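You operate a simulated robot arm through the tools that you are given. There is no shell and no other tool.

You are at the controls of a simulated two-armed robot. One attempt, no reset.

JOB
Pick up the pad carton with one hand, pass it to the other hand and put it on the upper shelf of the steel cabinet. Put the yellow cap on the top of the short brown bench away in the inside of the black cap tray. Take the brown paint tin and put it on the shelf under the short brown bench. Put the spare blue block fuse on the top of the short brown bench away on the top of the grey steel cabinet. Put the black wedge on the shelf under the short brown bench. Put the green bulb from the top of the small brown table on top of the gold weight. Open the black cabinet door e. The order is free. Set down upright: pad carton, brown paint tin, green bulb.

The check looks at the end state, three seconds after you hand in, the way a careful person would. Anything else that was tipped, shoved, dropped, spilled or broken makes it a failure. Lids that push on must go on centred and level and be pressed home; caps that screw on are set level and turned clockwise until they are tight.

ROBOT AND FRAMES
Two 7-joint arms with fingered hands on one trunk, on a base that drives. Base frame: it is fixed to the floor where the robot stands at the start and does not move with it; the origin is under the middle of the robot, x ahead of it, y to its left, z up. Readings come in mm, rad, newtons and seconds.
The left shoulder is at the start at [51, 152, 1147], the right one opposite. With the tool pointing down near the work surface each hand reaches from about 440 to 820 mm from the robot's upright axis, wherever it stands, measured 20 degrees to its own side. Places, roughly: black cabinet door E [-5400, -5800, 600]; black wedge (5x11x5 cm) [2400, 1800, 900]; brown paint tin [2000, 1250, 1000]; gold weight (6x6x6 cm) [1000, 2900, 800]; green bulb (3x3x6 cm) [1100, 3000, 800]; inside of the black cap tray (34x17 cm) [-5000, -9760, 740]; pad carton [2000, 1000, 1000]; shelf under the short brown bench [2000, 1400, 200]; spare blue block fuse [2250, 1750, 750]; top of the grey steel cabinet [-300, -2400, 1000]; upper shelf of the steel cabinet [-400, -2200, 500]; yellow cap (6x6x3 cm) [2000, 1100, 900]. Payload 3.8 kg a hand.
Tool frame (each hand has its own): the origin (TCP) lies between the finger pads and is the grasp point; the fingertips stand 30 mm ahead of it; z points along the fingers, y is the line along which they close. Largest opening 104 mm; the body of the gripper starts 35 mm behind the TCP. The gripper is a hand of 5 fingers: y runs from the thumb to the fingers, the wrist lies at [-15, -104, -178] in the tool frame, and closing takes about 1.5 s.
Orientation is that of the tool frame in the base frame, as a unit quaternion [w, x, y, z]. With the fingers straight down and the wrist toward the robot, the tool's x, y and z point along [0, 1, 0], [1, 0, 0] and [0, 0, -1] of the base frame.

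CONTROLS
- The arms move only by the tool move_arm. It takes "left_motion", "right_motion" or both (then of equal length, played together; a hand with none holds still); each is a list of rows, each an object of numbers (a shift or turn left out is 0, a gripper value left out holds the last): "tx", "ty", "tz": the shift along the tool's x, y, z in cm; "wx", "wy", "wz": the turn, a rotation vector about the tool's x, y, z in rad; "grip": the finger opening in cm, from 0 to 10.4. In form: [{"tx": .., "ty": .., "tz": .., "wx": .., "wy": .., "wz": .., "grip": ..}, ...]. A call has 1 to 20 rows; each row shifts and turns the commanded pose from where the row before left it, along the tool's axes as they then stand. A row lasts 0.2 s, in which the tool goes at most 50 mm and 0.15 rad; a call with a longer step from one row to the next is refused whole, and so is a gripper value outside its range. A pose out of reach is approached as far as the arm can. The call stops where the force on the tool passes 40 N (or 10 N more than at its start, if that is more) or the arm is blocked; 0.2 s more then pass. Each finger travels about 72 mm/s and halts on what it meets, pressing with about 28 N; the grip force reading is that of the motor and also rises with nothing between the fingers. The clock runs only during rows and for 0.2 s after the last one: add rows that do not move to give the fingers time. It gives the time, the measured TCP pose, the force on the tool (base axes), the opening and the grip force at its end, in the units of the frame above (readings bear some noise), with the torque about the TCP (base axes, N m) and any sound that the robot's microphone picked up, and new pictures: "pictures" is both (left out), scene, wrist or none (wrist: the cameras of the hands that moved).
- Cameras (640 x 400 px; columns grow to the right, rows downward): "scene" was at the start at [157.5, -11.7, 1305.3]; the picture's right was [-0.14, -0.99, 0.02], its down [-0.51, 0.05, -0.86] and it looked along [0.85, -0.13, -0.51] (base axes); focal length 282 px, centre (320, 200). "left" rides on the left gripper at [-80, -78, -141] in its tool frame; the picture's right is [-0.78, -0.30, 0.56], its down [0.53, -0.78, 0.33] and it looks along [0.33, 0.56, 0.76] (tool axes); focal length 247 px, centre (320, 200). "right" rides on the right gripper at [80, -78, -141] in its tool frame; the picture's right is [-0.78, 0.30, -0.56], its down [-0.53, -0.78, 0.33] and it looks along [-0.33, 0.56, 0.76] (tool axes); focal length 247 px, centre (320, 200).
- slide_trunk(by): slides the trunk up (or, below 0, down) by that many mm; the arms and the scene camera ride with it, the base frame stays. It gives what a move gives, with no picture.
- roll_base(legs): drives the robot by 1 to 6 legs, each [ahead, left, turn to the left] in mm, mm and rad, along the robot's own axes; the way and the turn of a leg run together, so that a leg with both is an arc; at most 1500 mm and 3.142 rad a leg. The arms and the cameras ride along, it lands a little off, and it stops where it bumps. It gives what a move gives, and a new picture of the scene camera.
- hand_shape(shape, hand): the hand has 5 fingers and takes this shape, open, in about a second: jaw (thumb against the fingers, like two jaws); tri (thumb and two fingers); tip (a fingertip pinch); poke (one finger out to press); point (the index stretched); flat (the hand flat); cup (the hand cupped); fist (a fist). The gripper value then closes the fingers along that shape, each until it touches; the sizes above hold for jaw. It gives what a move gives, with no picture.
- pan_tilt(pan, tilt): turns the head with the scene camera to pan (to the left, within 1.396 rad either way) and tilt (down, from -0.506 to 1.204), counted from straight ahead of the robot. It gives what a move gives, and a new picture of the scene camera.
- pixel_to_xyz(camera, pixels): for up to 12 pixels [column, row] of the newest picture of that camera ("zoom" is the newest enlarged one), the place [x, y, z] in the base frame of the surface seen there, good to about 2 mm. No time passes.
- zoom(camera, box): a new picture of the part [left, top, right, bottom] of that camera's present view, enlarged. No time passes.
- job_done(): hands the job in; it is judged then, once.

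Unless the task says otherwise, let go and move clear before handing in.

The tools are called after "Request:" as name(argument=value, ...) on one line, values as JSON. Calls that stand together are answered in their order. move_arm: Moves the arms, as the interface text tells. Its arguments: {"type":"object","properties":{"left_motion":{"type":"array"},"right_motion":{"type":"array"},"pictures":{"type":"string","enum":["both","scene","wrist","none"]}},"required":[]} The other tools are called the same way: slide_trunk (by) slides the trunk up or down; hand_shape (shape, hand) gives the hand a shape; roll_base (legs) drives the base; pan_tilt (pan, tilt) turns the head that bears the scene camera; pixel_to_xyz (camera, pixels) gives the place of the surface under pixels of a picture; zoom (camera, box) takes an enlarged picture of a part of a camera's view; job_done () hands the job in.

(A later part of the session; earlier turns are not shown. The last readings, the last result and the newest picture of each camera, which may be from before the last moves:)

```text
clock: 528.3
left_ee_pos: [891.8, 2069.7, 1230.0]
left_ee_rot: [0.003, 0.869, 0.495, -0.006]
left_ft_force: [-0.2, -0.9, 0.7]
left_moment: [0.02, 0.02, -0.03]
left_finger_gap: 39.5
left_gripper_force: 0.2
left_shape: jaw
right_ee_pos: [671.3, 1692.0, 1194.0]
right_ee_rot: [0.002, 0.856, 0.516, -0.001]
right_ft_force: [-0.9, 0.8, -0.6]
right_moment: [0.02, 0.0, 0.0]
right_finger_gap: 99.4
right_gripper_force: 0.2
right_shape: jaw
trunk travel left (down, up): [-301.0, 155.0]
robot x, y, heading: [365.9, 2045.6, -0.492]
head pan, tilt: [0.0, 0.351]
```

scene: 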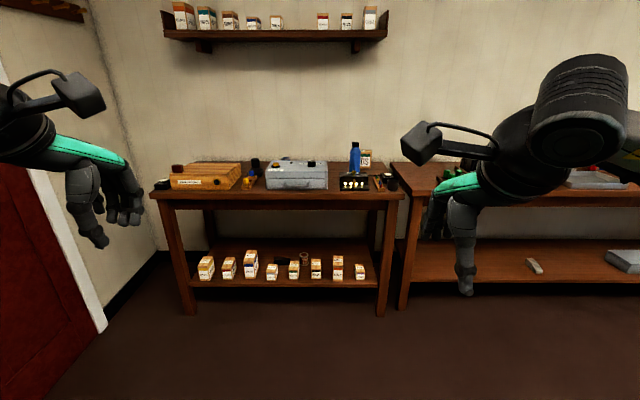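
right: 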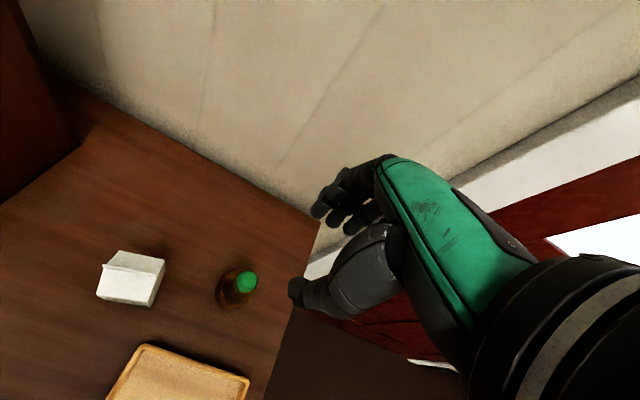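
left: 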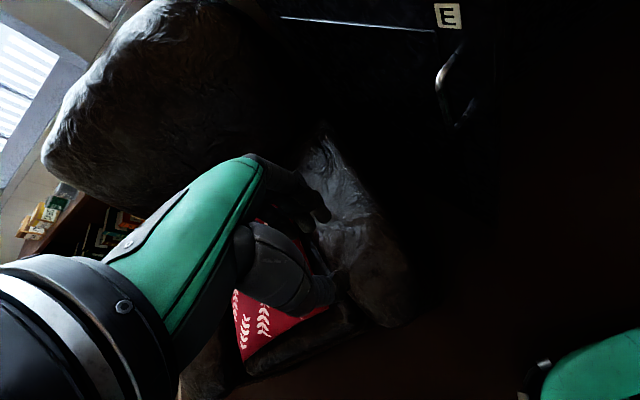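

Carton plan: the right hand lifts it by its right half from above, the left hand then takes it by its left end from the side. I'll drive up to the bench (right 98, ahead 1080 mm).

Request:
roll_base(legs=[[700, -98, 0], [400, 0, 0]])

Request:
pan_tilt(pan=-0.25, tilt=0.7)

Request:
zoom(camera="scene", box=[240, 100, 420, 240])

```text
clock: 534.2
left_ee_pos: [1807.2, 1482.6, 1229.7]
left_ee_rot: [0.004, 0.867, 0.499, -0.007]
left_ft_force: [-0.2, -0.2, 0.1]
left_moment: [0.04, 0.0, 0.01]
left_finger_gap: 39.7
left_gripper_force: 0.1
left_shape: jaw
right_ee_pos: [1586.7, 1101.5, 1196.5]
right_ee_rot: [0.004, 0.854, 0.52, -0.001]
right_ft_force: [0.9, 0.1, -0.1]
right_moment: [0.02, 0.01, 0.01]
right_finger_gap: 100.0
right_gripper_force: 0.0
right_shape: jaw
trunk travel left (down, up): [-301.0, 155.0]
robot x, y, heading: [1281.0, 1453.7, -0.492]
head pan, tilt: [0.0, 0.351]
```

scene: 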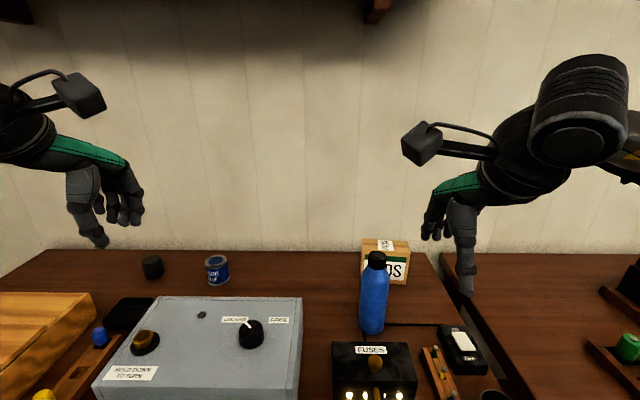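

```text
clock: 535.0
left_ee_pos: [1808.4, 1481.1, 1227.7]
left_ee_rot: [0.002, 0.867, 0.499, -0.006]
left_ft_force: [0.3, 0.1, 0.4]
left_moment: [-0.02, -0.02, 0.0]
left_finger_gap: 40.0
left_gripper_force: 0.0
left_shape: jaw
right_ee_pos: [1587.6, 1102.7, 1196.0]
right_ee_rot: [0.002, 0.854, 0.52, -0.001]
right_ft_force: [-0.4, 0.2, 0.6]
right_moment: [-0.02, -0.02, 0.02]
right_finger_gap: 99.8
right_gripper_force: 0.1
right_shape: jaw
trunk travel left (down, up): [-301.0, 155.0]
robot x, y, heading: [1280.6, 1451.5, -0.489]
head pan, tilt: [-0.25, 0.7]
```

scene: 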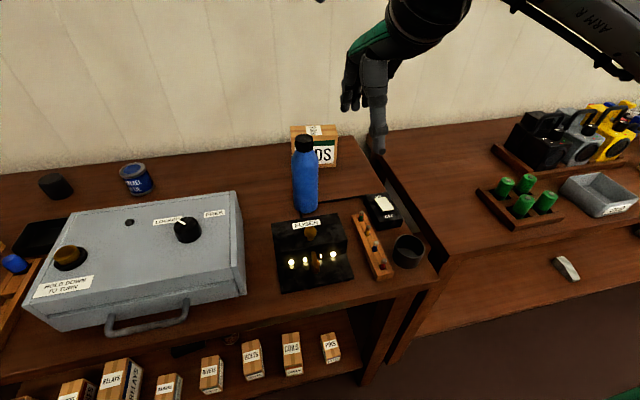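

```text
2.86 times, centred on (330, 170) of scene
```

zoom: 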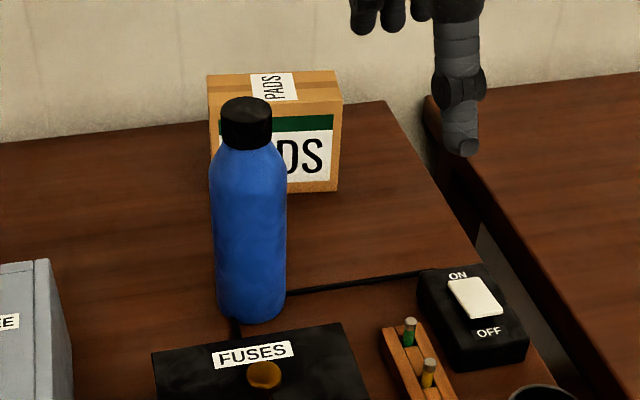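

Request:
pixel_to_xyz(camera="zoom", pixels=[[214, 105], [339, 102], [212, 77], [333, 74], [275, 90], [336, 188], [300, 105], [245, 103], [245, 125], [330, 90]])

```text
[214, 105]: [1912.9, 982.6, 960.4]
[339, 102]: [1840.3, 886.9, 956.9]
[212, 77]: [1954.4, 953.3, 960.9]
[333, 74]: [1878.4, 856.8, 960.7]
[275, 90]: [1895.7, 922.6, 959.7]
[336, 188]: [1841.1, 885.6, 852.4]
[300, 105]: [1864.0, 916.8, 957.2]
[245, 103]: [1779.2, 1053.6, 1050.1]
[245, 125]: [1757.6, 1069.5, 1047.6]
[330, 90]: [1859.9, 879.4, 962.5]
```

Carton top centre (1896.5,920), heading -0.649, top z 960.5. I'll roll 42 mm closer, then bring the right hand over the right half with matching yaw.

Request:
roll_base(legs=[[42, 0, 0]])

Request:
move_arm(right_motion=[{"wz": 0.09, "grip": 8.5}, {"wz": 0.082}, {"ty": 4.4, "tx": 0.1}, {"ty": 4.4, "tx": 0.1}, {"ty": 4.4, "tx": 0.1}, {"ty": 4.4, "tx": 0.1}, {"ty": 4.4, "tx": 0.1}, {"ty": 4.4, "tx": 0.1}, {"tz": 4.2}, {"tz": 4.2}, {"tz": 4.2}, {}], pictures="both")

```text
clock: 535.9
left_ee_pos: [1837.8, 1465.4, 1230.4]
left_ee_rot: [0.005, 0.867, 0.498, -0.005]
left_ft_force: [-0.8, 0.5, 0.0]
left_moment: [-0.05, -0.03, 0.02]
left_finger_gap: 39.6
left_gripper_force: 0.0
left_shape: jaw
right_ee_pos: [1617.1, 1086.7, 1198.2]
right_ee_rot: [0.006, 0.854, 0.52, 0.0]
right_ft_force: [-1.0, 0.3, -0.4]
right_moment: [0.0, -0.06, -0.01]
right_finger_gap: 100.1
right_gripper_force: 0.0
right_shape: jaw
trunk travel left (down, up): [-301.0, 155.0]
robot x, y, heading: [1313.5, 1435.2, -0.485]
head pan, tilt: [-0.25, 0.7]
```

scene: 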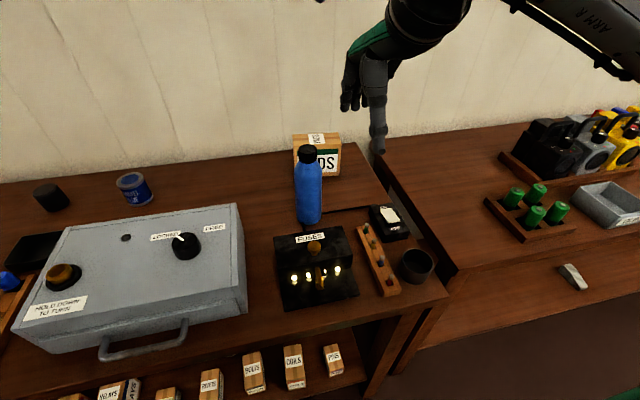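

```text
clock: 538.5
left_ee_pos: [1843.0, 1462.3, 1229.8]
left_ee_rot: [0.002, 0.867, 0.498, -0.006]
left_ft_force: [-0.8, 0.7, -0.7]
left_moment: [-0.01, -0.02, 0.0]
left_finger_gap: 39.9
left_gripper_force: 0.0
left_shape: jaw
right_ee_pos: [1835.5, 929.8, 1071.4]
right_ee_rot: [0.004, 0.896, 0.445, -0.001]
right_ft_force: [0.1, 1.0, 0.0]
right_moment: [0.01, -0.01, 0.03]
right_finger_gap: 85.0
right_gripper_force: 0.0
right_shape: jaw
trunk travel left (down, up): [-301.0, 155.0]
robot x, y, heading: [1317.2, 1431.1, -0.489]
head pan, tilt: [-0.25, 0.7]
```

scene: 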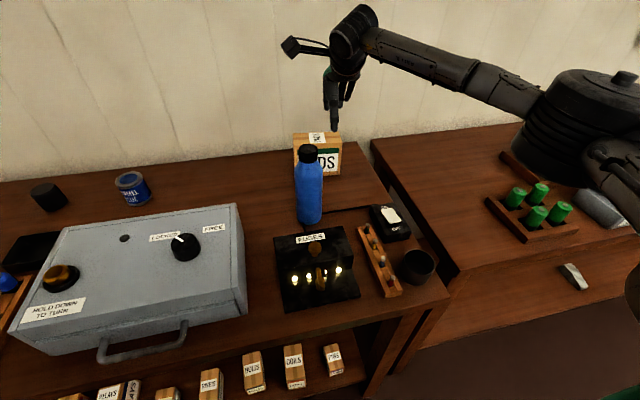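
right: 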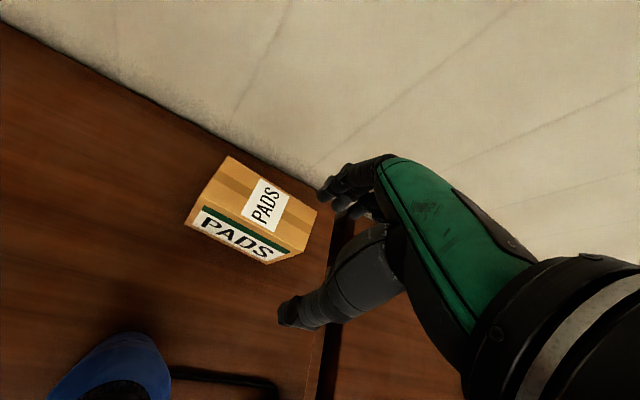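

Request:
pixel_to_xyz(camera="right", pixels=[[230, 160], [312, 212], [204, 206], [288, 250], [260, 205], [130, 340], [300, 230]])

```text
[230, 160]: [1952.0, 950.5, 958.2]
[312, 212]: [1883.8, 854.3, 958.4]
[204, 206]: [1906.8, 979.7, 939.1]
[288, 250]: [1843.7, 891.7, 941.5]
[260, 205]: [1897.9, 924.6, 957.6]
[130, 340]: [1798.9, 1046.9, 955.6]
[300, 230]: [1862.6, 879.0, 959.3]
```

Consistent. I'll move the last 55 mm over the grasp point and go down to z≈948.

Request:
move_arm(right_motion=[{"ty": 2.73, "tx": 0.2}, {"ty": 2.73, "tx": 0.2}, {"tz": 4}, {"tz": 4}, {}], pictures="wrist")

Request:
zoom(camera="right", box=[160, 120, 440, 340])

```text
clock: 539.7
left_ee_pos: [1843.1, 1463.1, 1227.9]
left_ee_rot: [0.003, 0.867, 0.498, -0.007]
left_ft_force: [0.0, -0.5, 1.0]
left_moment: [0.0, 0.02, 0.01]
left_finger_gap: 39.7
left_gripper_force: 0.1
left_shape: jaw
right_ee_pos: [1881.9, 900.8, 990.0]
right_ee_rot: [0.004, 0.895, 0.445, -0.001]
right_ft_force: [-0.1, -0.8, 0.0]
right_moment: [0.01, 0.0, 0.01]
right_finger_gap: 85.1
right_gripper_force: 0.0
right_shape: jaw
trunk travel left (down, up): [-301.0, 155.0]
robot x, y, heading: [1315.7, 1435.7, -0.484]
head pan, tilt: [-0.25, 0.7]
```

right: 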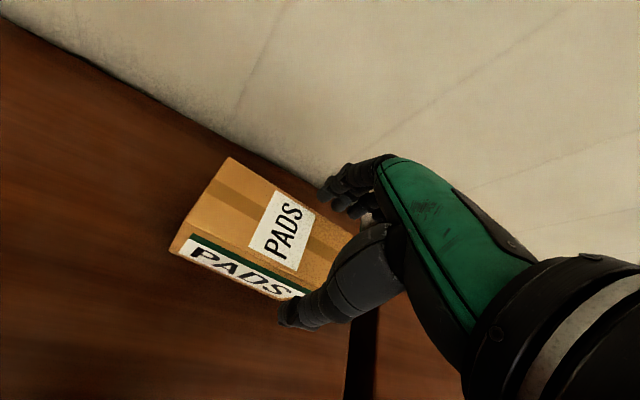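

```text
1.82 times, centred on (300, 230) of right
```

zoom: 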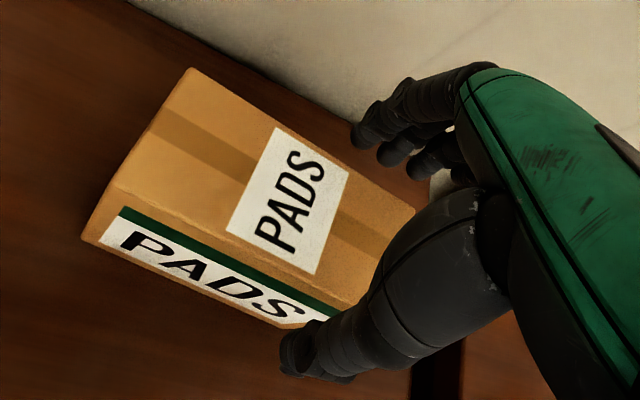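

Thumb in front, fingers behind the carton. I'll lower 42 mm more and close.

Request:
move_arm(right_motion=[{"tz": 2.4}, {"tz": 1.8}, {}, {"grip": 7}, {"grip": 5.5}, {"grip": 4}, {"grip": 3}, {}, {}, {}], pictures="wrist")

```text
clock: 541.9
left_ee_pos: [1844.7, 1462.0, 1228.2]
left_ee_rot: [0.003, 0.867, 0.498, -0.006]
left_ft_force: [0.3, 0.6, -0.4]
left_moment: [-0.01, 0.01, 0.01]
left_finger_gap: 40.0
left_gripper_force: 0.1
left_shape: jaw
right_ee_pos: [1880.7, 899.9, 947.1]
right_ee_rot: [0.004, 0.896, 0.445, -0.001]
right_ft_force: [0.0, 1.0, 0.2]
right_moment: [0.03, 0.07, 0.09]
right_finger_gap: 53.8
right_gripper_force: 27.8
right_shape: jaw
trunk travel left (down, up): [-301.0, 155.0]
robot x, y, heading: [1313.6, 1434.5, -0.486]
head pan, tilt: [-0.25, 0.7]
```

right: 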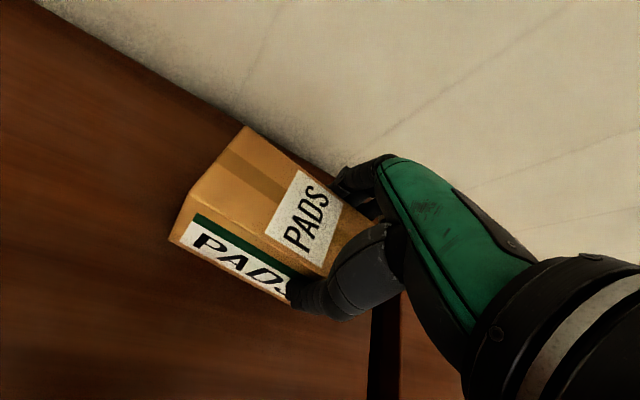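

Gripped (53.8 mm, 28 N). Lifting 80 mm and checking.

Request:
move_arm(right_motion=[{"tz": -1}, {"tz": -3}, {"tz": -4}, {}], pictures="both")

Request:
zoom(camera="scene", box=[250, 40, 420, 220])

```text
clock: 542.9
left_ee_pos: [1844.4, 1461.2, 1228.3]
left_ee_rot: [0.004, 0.867, 0.498, -0.007]
left_ft_force: [0.7, 0.9, -0.5]
left_moment: [0.01, 0.0, 0.01]
left_finger_gap: 40.3
left_gripper_force: 0.1
left_shape: jaw
right_ee_pos: [1885.8, 897.6, 1030.2]
right_ee_rot: [0.002, 0.896, 0.445, -0.002]
right_ft_force: [0.8, -0.3, -4.3]
right_moment: [-0.08, 0.07, 0.0]
right_finger_gap: 54.1
right_gripper_force: 28.2
right_shape: jaw
right hand out of reach, approached as far as the arm can: row 3
trunk travel left (down, up): [-301.0, 155.0]
robot x, y, heading: [1318.2, 1435.4, -0.485]
head pan, tilt: [-0.25, 0.7]
```

scene: 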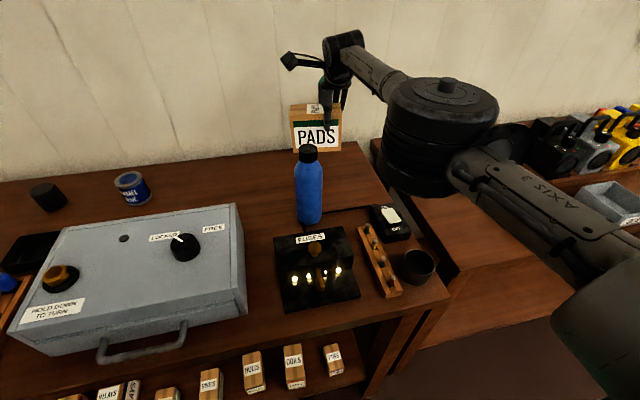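
right: 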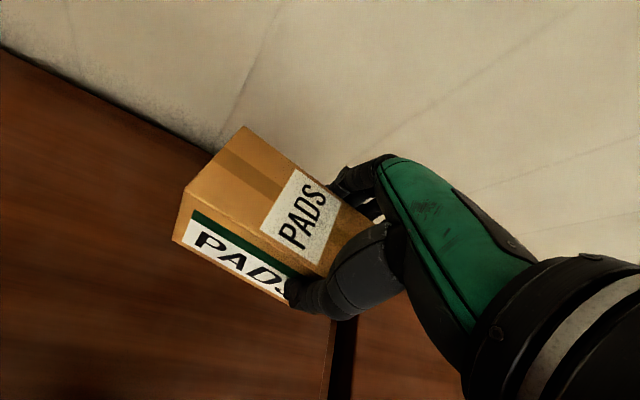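

```text
2.22 times, centred on (335, 130) of scene
```

zoom: 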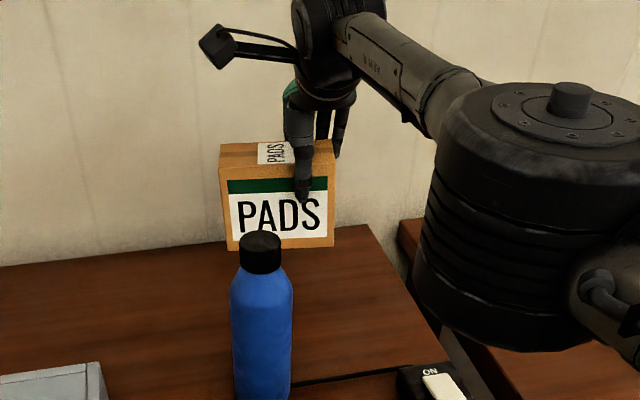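

The carton hangs level. The blue bottle is in the way of a straight retreat, so I'll come back 30 mm, shift right 70 mm, and raise the trunk to pass above and beside it.

Request:
move_arm(right_motion=[{"ty": -3}, {"tx": -3.5}, {"tx": -3.5}, {"ty": -1}, {}], pictures="none")

Request:
slide_trunk(by=150)

Request:
pan_tilt(pan=-0.25, tilt=0.8)

```text
clock: 544.1
left_ee_pos: [1843.1, 1461.5, 1229.3]
left_ee_rot: [0.003, 0.867, 0.498, -0.007]
left_ft_force: [-0.9, 0.0, -0.2]
left_moment: [0.0, -0.01, -0.02]
left_finger_gap: 39.8
left_gripper_force: 0.1
left_shape: jaw
right_ee_pos: [1856.6, 843.3, 1030.0]
right_ee_rot: [0.003, 0.896, 0.444, -0.001]
right_ft_force: [0.0, -0.1, -4.1]
right_moment: [-0.07, 0.05, -0.01]
right_finger_gap: 53.7
right_gripper_force: 28.3
right_shape: jaw
right hand out of reach, approached as far as the arm can: row 1, 2, 3, 4
trunk travel left (down, up): [-301.0, 155.0]
robot x, y, heading: [1318.1, 1432.1, -0.488]
head pan, tilt: [-0.25, 0.7]
```

```text
clock: 545.9
left_ee_pos: [1844.1, 1462.0, 1378.3]
left_ee_rot: [0.003, 0.867, 0.498, -0.006]
left_ft_force: [0.2, -0.1, 0.4]
left_moment: [0.0, 0.01, 0.01]
left_finger_gap: 40.0
left_gripper_force: 0.2
left_shape: jaw
right_ee_pos: [1849.4, 848.1, 1218.0]
right_ee_rot: [0.023, 0.895, 0.445, 0.012]
right_ft_force: [0.4, 1.3, -4.0]
right_moment: [-0.08, 0.08, 0.01]
right_finger_gap: 53.9
right_gripper_force: 28.4
right_shape: jaw
trunk travel left (down, up): [-451.0, 5.0]
robot x, y, heading: [1314.5, 1436.8, -0.482]
head pan, tilt: [-0.25, 0.7]
```

```text
clock: 546.5
left_ee_pos: [1843.4, 1462.3, 1377.9]
left_ee_rot: [0.003, 0.867, 0.498, -0.007]
left_ft_force: [-0.8, -0.2, -0.4]
left_moment: [-0.01, -0.01, 0.0]
left_finger_gap: 40.0
left_gripper_force: 0.1
left_shape: jaw
right_ee_pos: [1848.6, 847.4, 1218.1]
right_ee_rot: [0.023, 0.895, 0.445, 0.013]
right_ft_force: [-0.2, -0.6, -3.0]
right_moment: [-0.07, 0.08, -0.01]
right_finger_gap: 54.3
right_gripper_force: 27.5
right_shape: jaw
trunk travel left (down, up): [-451.0, 5.0]
robot x, y, heading: [1313.6, 1435.7, -0.485]
head pan, tilt: [-0.25, 0.799]
```

scene: 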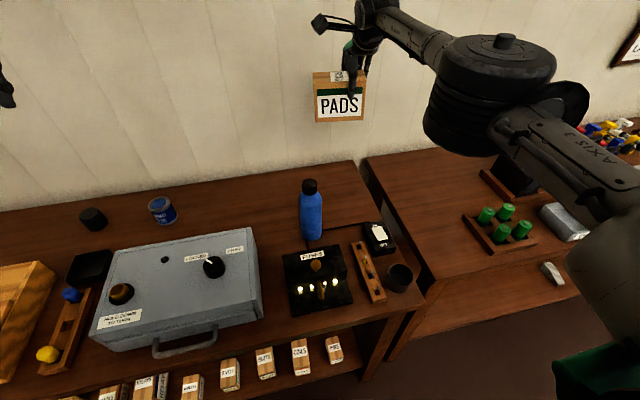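

The carton is well above the bottle now. I'll roll straight back 650 mm.

Request:
roll_base(legs=[[-650, 0, 0]])

Request:
pan_tilt(pan=-0.2, tilt=0.3)

```text
clock: 550.1
left_ee_pos: [1272.5, 1763.9, 1378.8]
left_ee_rot: [0.002, 0.868, 0.497, -0.008]
left_ft_force: [0.0, 0.0, 0.2]
left_moment: [0.0, 0.01, 0.02]
left_finger_gap: 39.7
left_gripper_force: 0.1
left_shape: jaw
right_ee_pos: [1274.7, 1149.5, 1216.4]
right_ee_rot: [0.022, 0.897, 0.442, 0.012]
right_ft_force: [-0.3, 0.2, -3.9]
right_moment: [-0.05, 0.08, 0.0]
right_finger_gap: 53.9
right_gripper_force: 27.9
right_shape: jaw
trunk travel left (down, up): [-451.0, 5.0]
robot x, y, heading: [737.9, 1743.0, -0.491]
head pan, tilt: [-0.25, 0.799]
```

scene: 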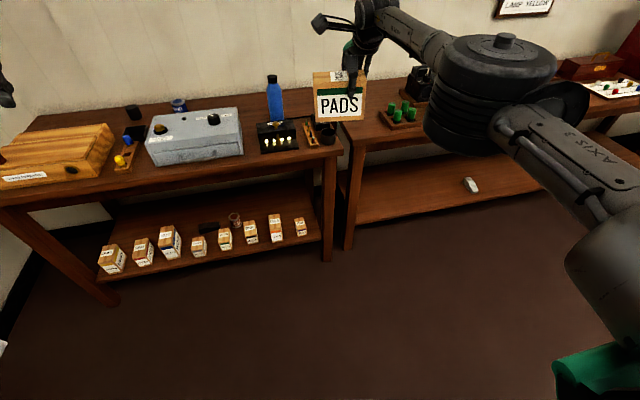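

```text
clock: 551.1
left_ee_pos: [1270.3, 1765.5, 1379.2]
left_ee_rot: [0.003, 0.868, 0.496, -0.007]
left_ft_force: [0.6, 0.7, 0.0]
left_moment: [0.0, 0.02, 0.01]
left_finger_gap: 40.0
left_gripper_force: 0.0
left_shape: jaw
right_ee_pos: [1273.5, 1151.8, 1217.1]
right_ee_rot: [0.022, 0.897, 0.442, 0.013]
right_ft_force: [0.2, -0.6, -3.1]
right_moment: [-0.09, 0.07, 0.01]
right_finger_gap: 53.7
right_gripper_force: 28.5
right_shape: jaw
trunk travel left (down, up): [-451.0, 5.0]
robot x, y, heading: [742.1, 1742.7, -0.491]
head pan, tilt: [-0.201, 0.3]
```

scene: 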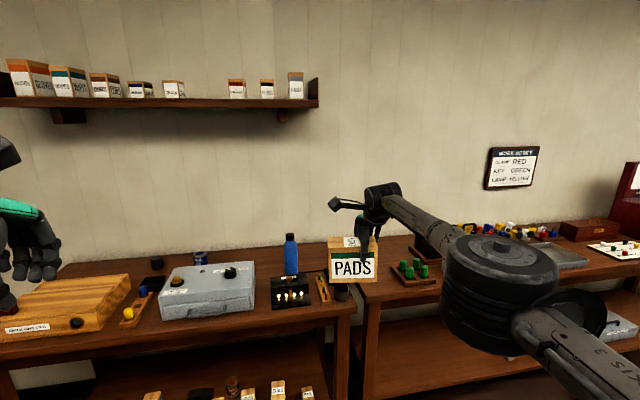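

The carton is safely out. I'll bring it in front of my chest (back 227, left 215 mm) and square it up, then lower the trunk.

Request:
move_arm(right_motion=[{"tx": 2.19, "ty": -3.24}, {"tx": 2.19, "ty": -3.24}, {"tx": 2.19, "ty": -3.24}, {"tx": 2.19, "ty": -3.24}, {"tx": 2.19, "ty": -3.24}, {"tx": 2.19, "ty": -3.24}, {"tx": 2.19, "ty": -3.24}, {"tx": 2.19, "ty": -3.24}, {"wx": 0.05}, {"wz": -0.083}, {"wz": -0.082}, {}], pictures="none")

Request:
slide_trunk(by=-200)

Request:
pan_tilt(pan=0.0, tilt=0.5)

```text
clock: 553.7
left_ee_pos: [1271.2, 1766.1, 1378.7]
left_ee_rot: [0.002, 0.868, 0.496, -0.007]
left_ft_force: [0.3, -0.4, 0.0]
left_moment: [0.01, -0.03, 0.0]
left_finger_gap: 39.8
left_gripper_force: 0.0
left_shape: jaw
right_ee_pos: [1174.1, 1447.5, 1204.2]
right_ee_rot: [0.001, 0.857, 0.515, 0.002]
right_ft_force: [-0.3, 1.1, -3.9]
right_moment: [-0.1, 0.06, 0.01]
right_finger_gap: 53.7
right_gripper_force: 28.3
right_shape: jaw
trunk travel left (down, up): [-451.0, 5.0]
robot x, y, heading: [744.0, 1740.3, -0.492]
head pan, tilt: [-0.201, 0.3]
```

```text
clock: 555.8
left_ee_pos: [1270.7, 1764.6, 1178.6]
left_ee_rot: [0.003, 0.868, 0.496, -0.007]
left_ft_force: [-0.4, 0.1, -0.4]
left_moment: [-0.01, 0.01, 0.0]
left_finger_gap: 40.0
left_gripper_force: 0.0
left_shape: jaw
right_ee_pos: [1174.7, 1448.8, 1005.2]
right_ee_rot: [0.002, 0.857, 0.515, 0.001]
right_ft_force: [-0.6, 0.7, -3.4]
right_moment: [-0.1, 0.03, 0.03]
right_finger_gap: 53.6
right_gripper_force: 28.0
right_shape: jaw
trunk travel left (down, up): [-251.0, 205.0]
robot x, y, heading: [741.9, 1742.0, -0.49]
head pan, tilt: [-0.201, 0.3]
```

```text
clock: 556.6
left_ee_pos: [1270.3, 1765.2, 1178.6]
left_ee_rot: [0.002, 0.868, 0.496, -0.006]
left_ft_force: [-0.4, 0.5, -0.1]
left_moment: [-0.01, 0.0, 0.04]
left_finger_gap: 39.9
left_gripper_force: 0.1
left_shape: jaw
right_ee_pos: [1174.6, 1448.4, 1004.4]
right_ee_rot: [0.001, 0.857, 0.515, 0.002]
right_ft_force: [0.8, -0.6, -4.2]
right_moment: [-0.07, 0.03, 0.0]
right_finger_gap: 53.8
right_gripper_force: 28.0
right_shape: jaw
trunk travel left (down, up): [-251.0, 205.0]
robot x, y, heading: [741.6, 1742.4, -0.492]
head pan, tilt: [0.0, 0.499]
```

scene: 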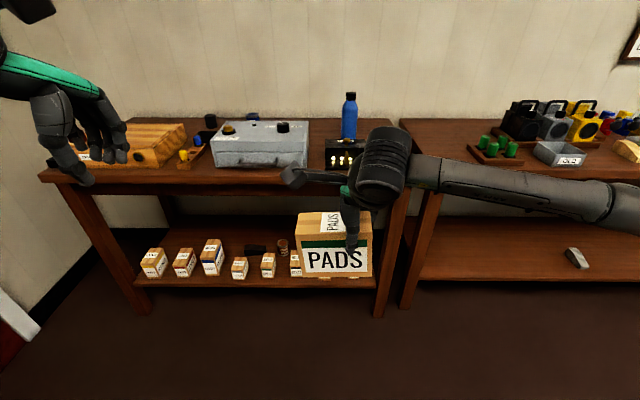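

Carton is in front of me, level, its left end 31 mm left of my centreline. I'll lower the left hand and turn its fingers to point right.

Request:
move_arm(left_motion=[{"tz": 4.5, "grip": 9}, {"tz": 4.5}, {"tz": 4.5}, {"tz": 4.3}, {"wy": -0.14}, {"wy": -0.14}, {"wy": -0.14}, {"wy": -0.14}, {"wy": -0.14}, {"wy": -0.14}, {"wy": -0.14}, {"wy": -0.14}, {"wy": -0.14}, {"wy": -0.14}, {"wy": -0.14}, {"wy": -0.031}, {}], pictures="both")

```text
clock: 560.2
left_ee_pos: [1269.1, 1762.9, 1000.7]
left_ee_rot: [-0.354, -0.608, -0.349, 0.619]
left_ft_force: [-0.2, -0.9, 0.4]
left_moment: [0.01, -0.01, 0.01]
left_finger_gap: 89.8
left_gripper_force: 0.0
left_shape: jaw
right_ee_pos: [1173.8, 1447.9, 1004.7]
right_ee_rot: [0.002, 0.857, 0.515, 0.002]
right_ft_force: [-0.1, 0.2, -4.3]
right_moment: [-0.08, 0.03, 0.01]
right_finger_gap: 53.8
right_gripper_force: 28.0
right_shape: jaw
trunk travel left (down, up): [-251.0, 205.0]
robot x, y, heading: [743.6, 1739.7, -0.494]
head pan, tilt: [0.0, 0.499]
```

scene: 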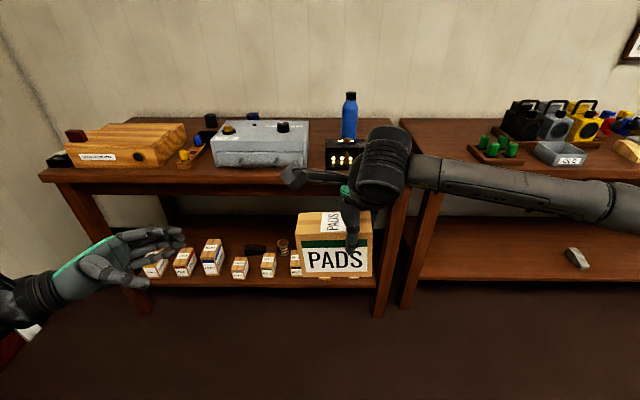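
left: 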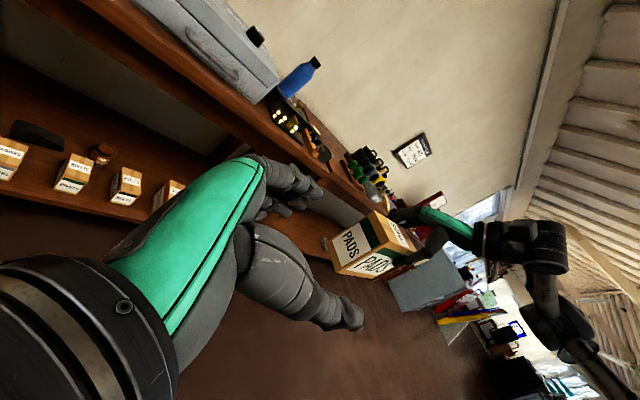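

The left hand is ready. I'll measure the carton's left end from the left wrist picture (corners near (331,245), (375,212), (337,270)).

Request:
zoom(camera="left", box=[300, 180, 450, 300])

Request:
pixel_to_xyz(camera="zoom", pixels=[[135, 255], [320, 115], [170, 385], [400, 330], [250, 300], [240, 190], [430, 220], [300, 340], [150, 320]])

```text
3.33 times, centred on (375, 240) of left
```

zoom: 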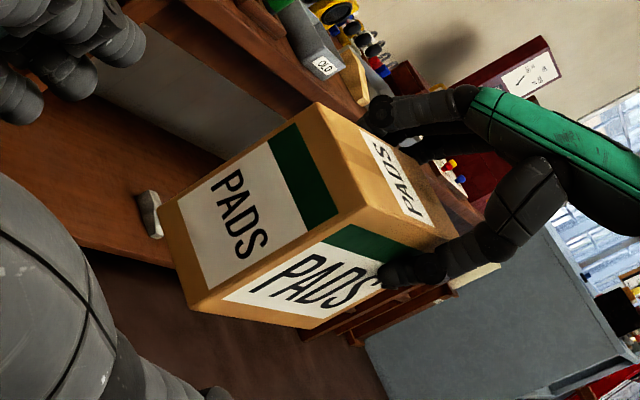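

```text
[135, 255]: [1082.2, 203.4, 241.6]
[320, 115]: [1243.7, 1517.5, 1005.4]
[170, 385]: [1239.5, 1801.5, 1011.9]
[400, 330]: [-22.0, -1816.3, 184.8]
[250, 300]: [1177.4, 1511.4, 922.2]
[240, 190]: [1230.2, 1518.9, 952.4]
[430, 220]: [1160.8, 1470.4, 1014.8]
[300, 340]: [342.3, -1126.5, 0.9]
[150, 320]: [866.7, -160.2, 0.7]
```

Measured: left end face centre ≈ (1215,1526). I'll align the left hand and approach to ~7 cm short of the grip position.

Request:
move_arm(left_motion=[{"wx": -0.041, "tx": 1.9}, {"ty": 3.2}, {"ty": 3.2}, {"tz": 4.5}, {"tz": 4.5}, {"tz": 4.5}, {"tz": 4.5}, {}], pictures="both")

Request:
zoom(camera="left", box=[220, 120, 460, 330])

```text
clock: 562.0
left_ee_pos: [1239.2, 1571.5, 982.2]
left_ee_rot: [-0.364, -0.602, -0.362, 0.611]
left_ft_force: [0.2, 0.4, 0.3]
left_moment: [-0.04, -0.02, 0.0]
left_finger_gap: 89.7
left_gripper_force: 0.1
left_shape: jaw
right_ee_pos: [1175.1, 1448.2, 1004.4]
right_ee_rot: [0.0, 0.857, 0.515, 0.002]
right_ft_force: [-0.2, -1.0, -4.2]
right_moment: [-0.06, 0.06, 0.01]
right_finger_gap: 53.6
right_gripper_force: 28.0
right_shape: jaw
trunk travel left (down, up): [-251.0, 205.0]
robot x, y, heading: [743.6, 1743.2, -0.494]
head pan, tilt: [0.0, 0.499]
```

scene: 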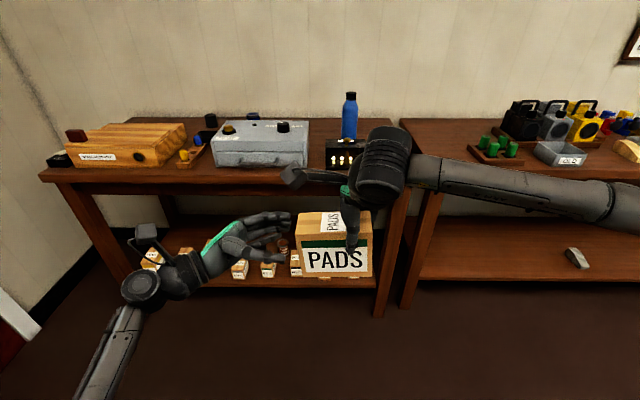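
left: 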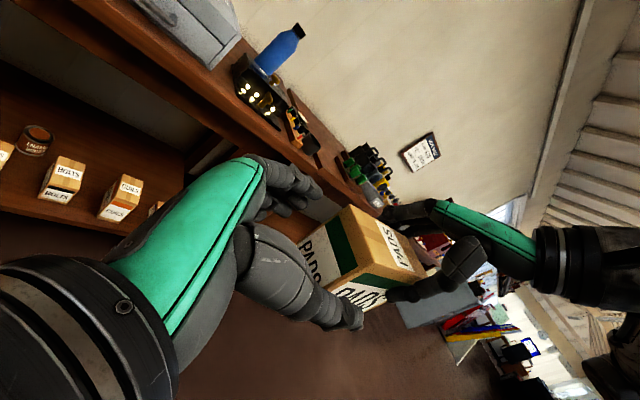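

```text
1.90 times, centred on (340, 225) of left
```

zoom: 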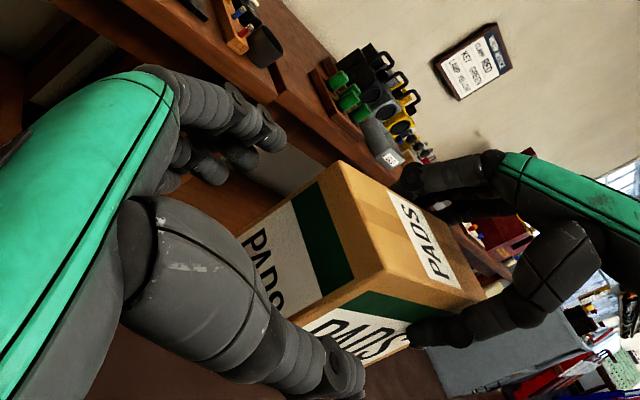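

Index on the far side, thumb on the near side, carton between. I'll move in the last 64 mm gently.

Request:
move_arm(left_motion=[{"tz": 2}, {"tz": 2}, {"tz": 1.4}, {"tz": 1}, {}], pictures="both")

Request:
zoom(camera="left", box=[220, 120, 460, 330])

Request:
zoom(camera="scene", box=[220, 160, 420, 300])

```text
clock: 563.2
left_ee_pos: [1209.9, 1516.5, 982.7]
left_ee_rot: [-0.364, -0.602, -0.362, 0.611]
left_ft_force: [0.0, 1.1, 0.2]
left_moment: [0.0, 0.0, 0.02]
left_finger_gap: 89.8
left_gripper_force: 0.1
left_shape: jaw
right_ee_pos: [1174.1, 1447.4, 1005.1]
right_ee_rot: [0.001, 0.857, 0.515, 0.001]
right_ft_force: [-0.3, -0.2, -4.6]
right_moment: [-0.09, 0.04, 0.0]
right_finger_gap: 53.9
right_gripper_force: 27.8
right_shape: jaw
trunk travel left (down, up): [-251.0, 205.0]
robot x, y, heading: [745.0, 1739.1, -0.495]
head pan, tilt: [0.0, 0.499]
```

scene: 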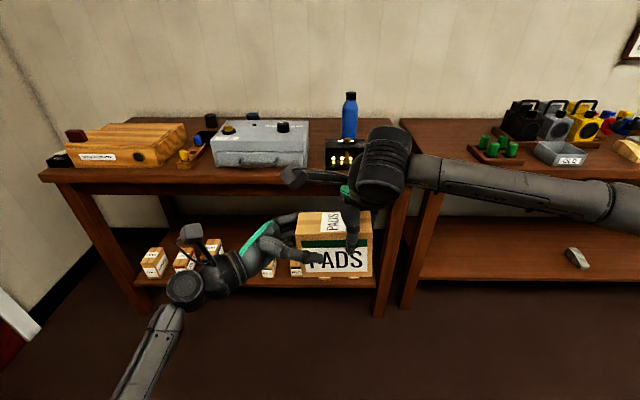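
left: 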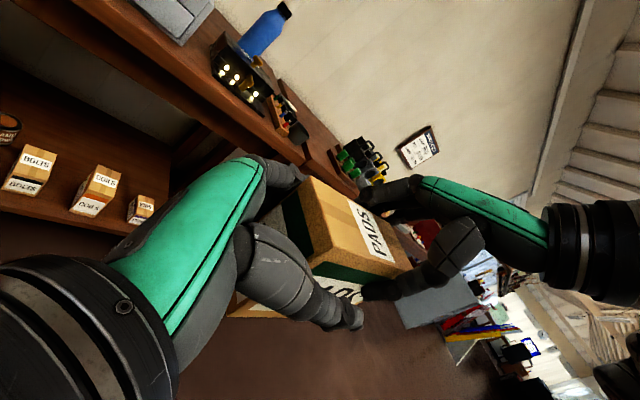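

```text
1.90 times, centred on (340, 225) of left
```

zoom: 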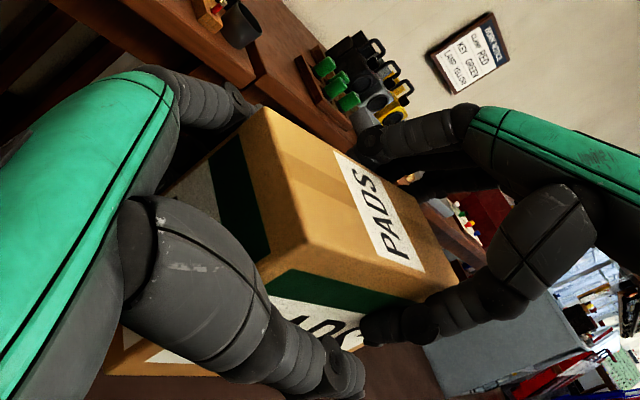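

```text
2.86 times, centred on (320, 230) of scene
```

zoom: 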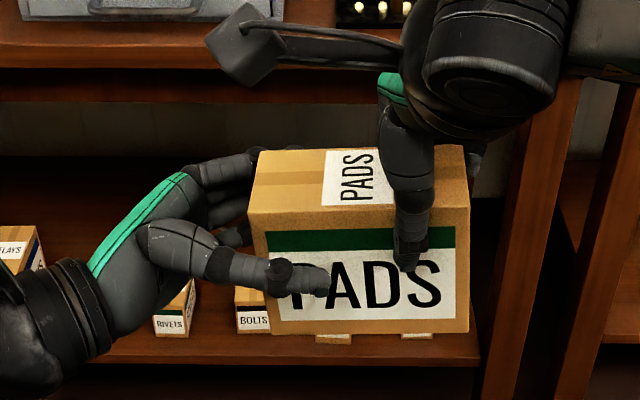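

The left hand straddles the carton's left end well below the right hand. I'll close the left hand.

Request:
move_arm(left_motion=[{"grip": 8}, {"grip": 6.5}, {"grip": 5}, {"grip": 4}, {"grip": 3}, {}, {}, {}], pictures="none")

Request:
zoom(camera="scene", box=[220, 160, 420, 300])

```text
clock: 565.0
left_ee_pos: [1209.7, 1516.0, 981.6]
left_ee_rot: [-0.364, -0.602, -0.362, 0.612]
left_ft_force: [1.9, -0.4, 0.6]
left_moment: [-0.08, -0.17, 0.07]
left_finger_gap: 54.3
left_gripper_force: 28.1
left_shape: jaw
right_ee_pos: [1174.1, 1447.7, 1004.0]
right_ee_rot: [0.001, 0.857, 0.515, 0.003]
right_ft_force: [-2.0, 1.5, -3.0]
right_moment: [0.08, 0.27, 0.19]
right_finger_gap: 53.4
right_gripper_force: 28.3
right_shape: jaw
trunk travel left (down, up): [-251.0, 205.0]
robot x, y, heading: [745.4, 1744.3, -0.494]
head pan, tilt: [0.0, 0.499]
```

```text
2.86 times, centred on (320, 230) of scene
```

zoom: 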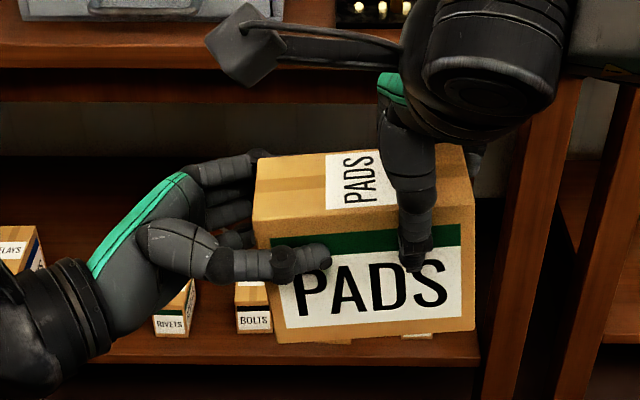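

Both hands hold it. Now I'll open the right hand and lift it clear.

Request:
move_arm(right_motion=[{"grip": 6}, {"grip": 7.5}, {"grip": 9}, {}, {}, {"tz": -1}, {"tz": -3}, {"tz": -4}, {"tz": -4}, {"tz": -4}, {}], pictures="scene")

Request:
zoom(camera="scene", box=[220, 140, 420, 300])

```text
clock: 567.4
left_ee_pos: [1209.7, 1517.8, 982.5]
left_ee_rot: [-0.365, -0.601, -0.362, 0.612]
left_ft_force: [-0.2, -0.6, -0.1]
left_moment: [0.15, -0.11, 0.0]
left_finger_gap: 53.9
left_gripper_force: 28.0
left_shape: jaw
right_ee_pos: [1174.6, 1446.0, 1165.4]
right_ee_rot: [0.001, 0.857, 0.515, 0.002]
right_ft_force: [-1.0, 0.0, -0.7]
right_moment: [0.0, -0.03, 0.03]
right_finger_gap: 89.8
right_gripper_force: 0.0
right_shape: jaw
trunk travel left (down, up): [-251.0, 205.0]
robot x, y, heading: [740.6, 1737.1, -0.493]
head pan, tilt: [0.0, 0.499]
```

scene: 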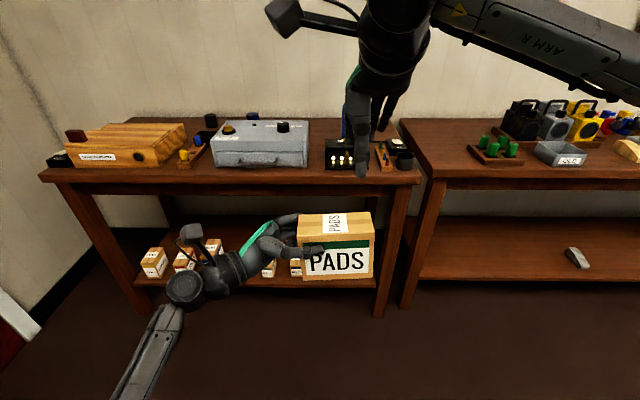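

```text
2.50 times, centred on (320, 220) of scene
```

zoom: 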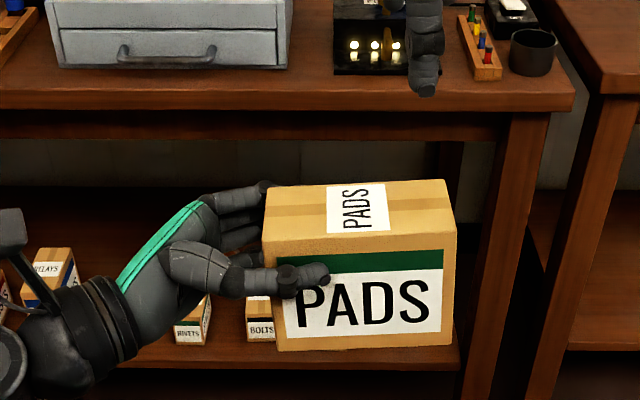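

Hand-over done: the left hand alone holds the carton upright. I'll move the right hand aside, back up, and slide right along the aisle to the steel cabinet.

Request:
move_arm(right_motion=[{"tx": -4.5}, {"tx": -4.5}, {"tx": -4.5}, {"ty": -3}, {}], pictures="none")

Request:
roll_base(legs=[[-170, 0, 0], [0, -1400, 0], [0, -1400, 0]])

Request:
zoom(camera="scene", box=[160, 140, 480, 340])

```text
clock: 568.6
left_ee_pos: [1209.7, 1516.1, 982.1]
left_ee_rot: [-0.365, -0.602, -0.362, 0.611]
left_ft_force: [-0.2, 0.7, 0.1]
left_moment: [0.18, -0.07, -0.01]
left_finger_gap: 54.4
left_gripper_force: 28.1
left_shape: jaw
right_ee_pos: [1081.8, 1341.6, 1164.9]
right_ee_rot: [0.001, 0.857, 0.515, 0.002]
right_ft_force: [0.3, -0.3, 0.2]
right_moment: [-0.01, 0.02, -0.05]
right_finger_gap: 89.8
right_gripper_force: 0.0
right_shape: jaw
trunk travel left (down, up): [-251.0, 205.0]
robot x, y, heading: [742.7, 1741.0, -0.492]
head pan, tilt: [0.0, 0.499]
```

```text
clock: 583.1
left_ee_pos: [-280.2, -857.2, 981.4]
left_ee_rot: [-0.36, -0.605, -0.357, 0.614]
left_ft_force: [0.0, 0.1, -4.1]
left_moment: [0.19, -0.06, -0.03]
left_finger_gap: 54.3
left_gripper_force: 28.2
left_shape: jaw
right_ee_pos: [-410.2, -1031.6, 1164.4]
right_ee_rot: [0.001, 0.862, 0.507, 0.002]
right_ft_force: [-0.2, -0.4, -1.1]
right_moment: [0.03, -0.01, 0.0]
right_finger_gap: 89.7
right_gripper_force: 0.1
right_shape: jaw
trunk travel left (down, up): [-251.0, 205.0]
robot x, y, heading: [-741.4, -624.4, -0.509]
head pan, tilt: [0.0, 0.499]
```

scene: 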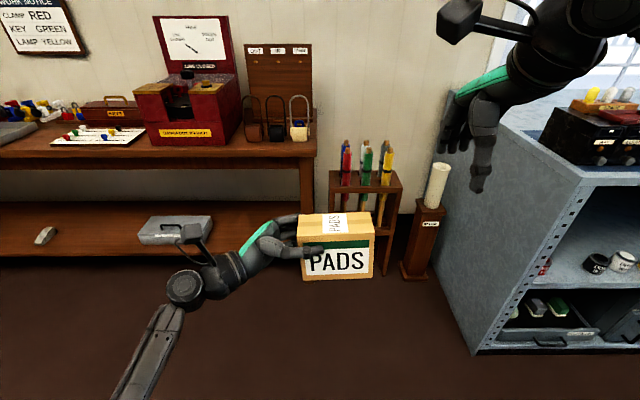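

```text
2.00 times, centred on (320, 240) of scene
```

zoom: 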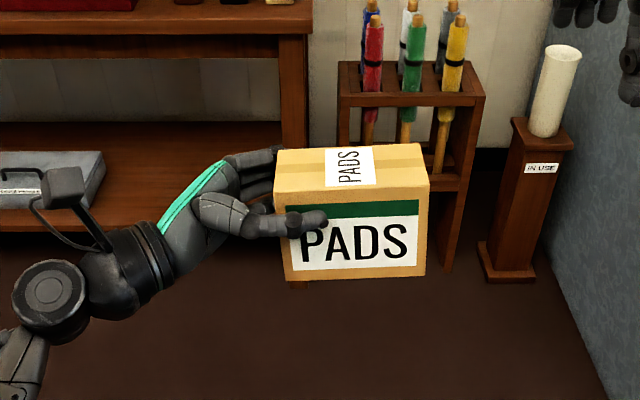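

Carton steady. Sliding right another 1450 mm in front of the cabinet.

Request:
roll_base(legs=[[0, -1450, 0]])

Request:
pan_tilt(pan=0.0, tilt=0.6)

```text
clock: 590.5
left_ee_pos: [-1009.0, -2154.8, 981.2]
left_ee_rot: [-0.358, -0.606, -0.355, 0.616]
left_ft_force: [0.6, -0.6, -3.9]
left_moment: [0.17, -0.08, -0.04]
left_finger_gap: 54.1
left_gripper_force: 27.8
left_shape: jaw
right_ee_pos: [-1142.1, -2327.7, 1163.9]
right_ee_rot: [0.001, 0.863, 0.505, 0.002]
right_ft_force: [-0.9, -0.6, -0.9]
right_moment: [-0.02, -0.03, -0.03]
right_finger_gap: 89.9
right_gripper_force: 0.2
right_shape: jaw
trunk travel left (down, up): [-251.0, 205.0]
robot x, y, heading: [-1471.8, -1923.4, -0.517]
head pan, tilt: [0.0, 0.499]
```

scene: 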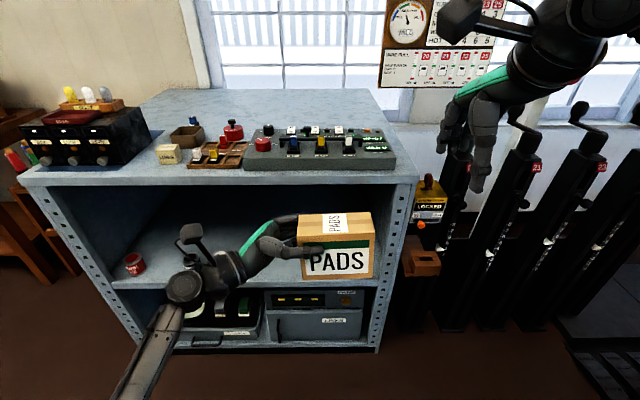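

```text
clock: 591.2
left_ee_pos: [-1009.2, -2154.5, 981.0]
left_ee_rot: [-0.357, -0.606, -0.356, 0.615]
left_ft_force: [0.3, 0.6, -3.6]
left_moment: [0.17, -0.09, -0.02]
left_finger_gap: 54.2
left_gripper_force: 27.7
left_shape: jaw
right_ee_pos: [-1140.8, -2327.5, 1164.0]
right_ee_rot: [0.001, 0.863, 0.505, 0.002]
right_ft_force: [-0.7, -0.1, -0.2]
right_moment: [0.0, 0.02, 0.03]
right_finger_gap: 89.8
right_gripper_force: 0.0
right_shape: jaw
trunk travel left (down, up): [-251.0, 205.0]
robot x, y, heading: [-1474.9, -1920.3, -0.515]
head pan, tilt: [0.0, 0.6]
```

scene: 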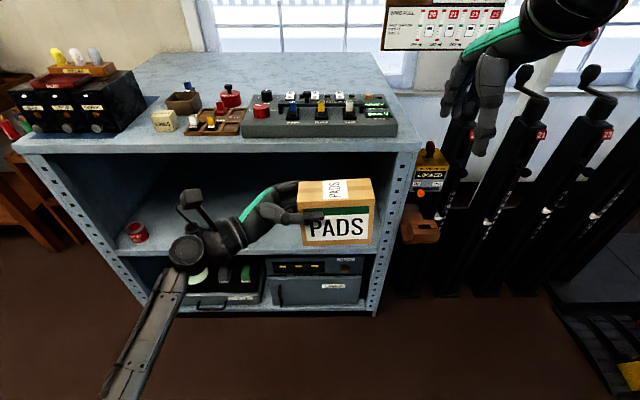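

The carton is in front of the cabinet's right part. I'll raise the right hand well up, extend the left hand 80 mm, shift the base right 65 mm and lower the trunk.

Request:
move_arm(left_motion=[{"ty": 2}, {"ty": 2}, {"ty": 2}, {"ty": 2}, {}], right_motion=[{"tz": -5}, {"tz": -5}, {"tz": -5}, {"tz": -5}, {}], pictures="none")

Request:
roll_base(legs=[[0, -65, 0]])

Request:
slide_trunk(by=-248)

Request:
pan_tilt(pan=0.1, tilt=0.35)

```text
clock: 592.4
left_ee_pos: [-938.9, -2194.2, 983.5]
left_ee_rot: [-0.358, -0.606, -0.354, 0.616]
left_ft_force: [-0.3, -0.2, -3.1]
left_moment: [0.18, -0.06, 0.03]
left_finger_gap: 54.0
left_gripper_force: 27.6
left_shape: jaw
right_ee_pos: [-1141.3, -2324.3, 1363.6]
right_ee_rot: [0.001, 0.863, 0.505, 0.001]
right_ft_force: [-0.2, 0.6, 0.1]
right_moment: [0.02, 0.0, 0.01]
right_finger_gap: 89.7
right_gripper_force: 0.1
right_shape: jaw
trunk travel left (down, up): [-251.0, 205.0]
robot x, y, heading: [-1469.8, -1919.4, -0.511]
head pan, tilt: [0.0, 0.6]
```

```text
clock: 593.4
left_ee_pos: [-968.4, -2247.9, 981.9]
left_ee_rot: [-0.359, -0.605, -0.356, 0.615]
left_ft_force: [-0.2, 0.7, -3.6]
left_moment: [0.14, -0.07, -0.01]
left_finger_gap: 54.1
left_gripper_force: 28.3
left_shape: jaw
right_ee_pos: [-1169.8, -2377.6, 1364.9]
right_ee_rot: [0.001, 0.862, 0.507, 0.001]
right_ft_force: [-0.3, 0.2, -0.5]
right_moment: [0.0, 0.01, 0.0]
right_finger_gap: 89.9
right_gripper_force: 0.0
right_shape: jaw
trunk travel left (down, up): [-251.0, 205.0]
robot x, y, heading: [-1503.2, -1974.9, -0.512]
head pan, tilt: [0.0, 0.6]
```

scene: 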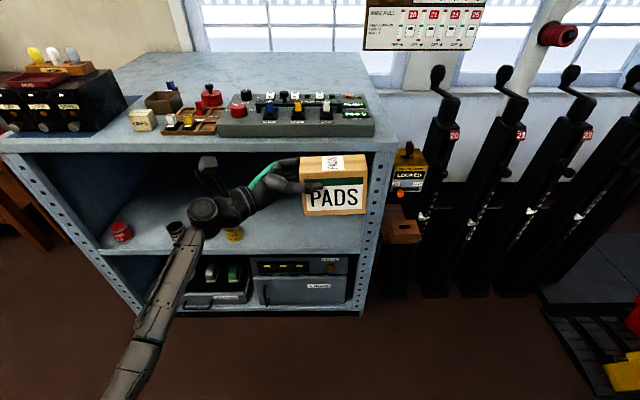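

```text
clock: 595.9
left_ee_pos: [-969.4, -2248.5, 736.6]
left_ee_rot: [-0.359, -0.606, -0.356, 0.614]
left_ft_force: [-0.6, -0.6, -3.0]
left_moment: [0.15, -0.11, 0.0]
left_finger_gap: 53.9
left_gripper_force: 28.3
left_shape: jaw
right_ee_pos: [-1172.8, -2378.6, 1117.5]
right_ee_rot: [0.002, 0.863, 0.505, 0.002]
right_ft_force: [0.0, 0.0, -0.6]
right_moment: [0.01, 0.0, 0.01]
right_finger_gap: 89.8
right_gripper_force: 0.0
right_shape: jaw
trunk travel left (down, up): [-3.0, 453.0]
robot x, y, heading: [-1509.0, -1978.6, -0.515]
head pan, tilt: [0.0, 0.6]
```

```text
clock: 596.7
left_ee_pos: [-970.6, -2249.2, 734.6]
left_ee_rot: [-0.358, -0.606, -0.357, 0.615]
left_ft_force: [0.4, 0.4, -3.7]
left_moment: [0.12, -0.11, 0.01]
left_finger_gap: 54.0
left_gripper_force: 28.0
left_shape: jaw
right_ee_pos: [-1172.2, -2379.5, 1116.1]
right_ee_rot: [0.0, 0.862, 0.506, 0.002]
right_ft_force: [-0.5, 0.8, 0.5]
right_moment: [0.03, 0.0, 0.01]
right_finger_gap: 89.7
right_gripper_force: 0.0
right_shape: jaw
trunk travel left (down, up): [-3.0, 453.0]
robot x, y, heading: [-1505.0, -1973.7, -0.513]
head pan, tilt: [0.099, 0.351]
```

scene: 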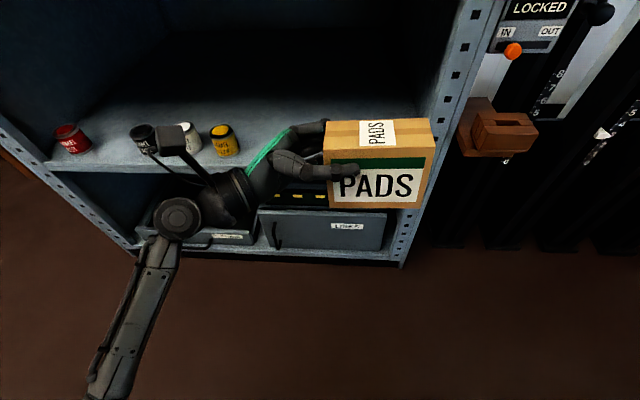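

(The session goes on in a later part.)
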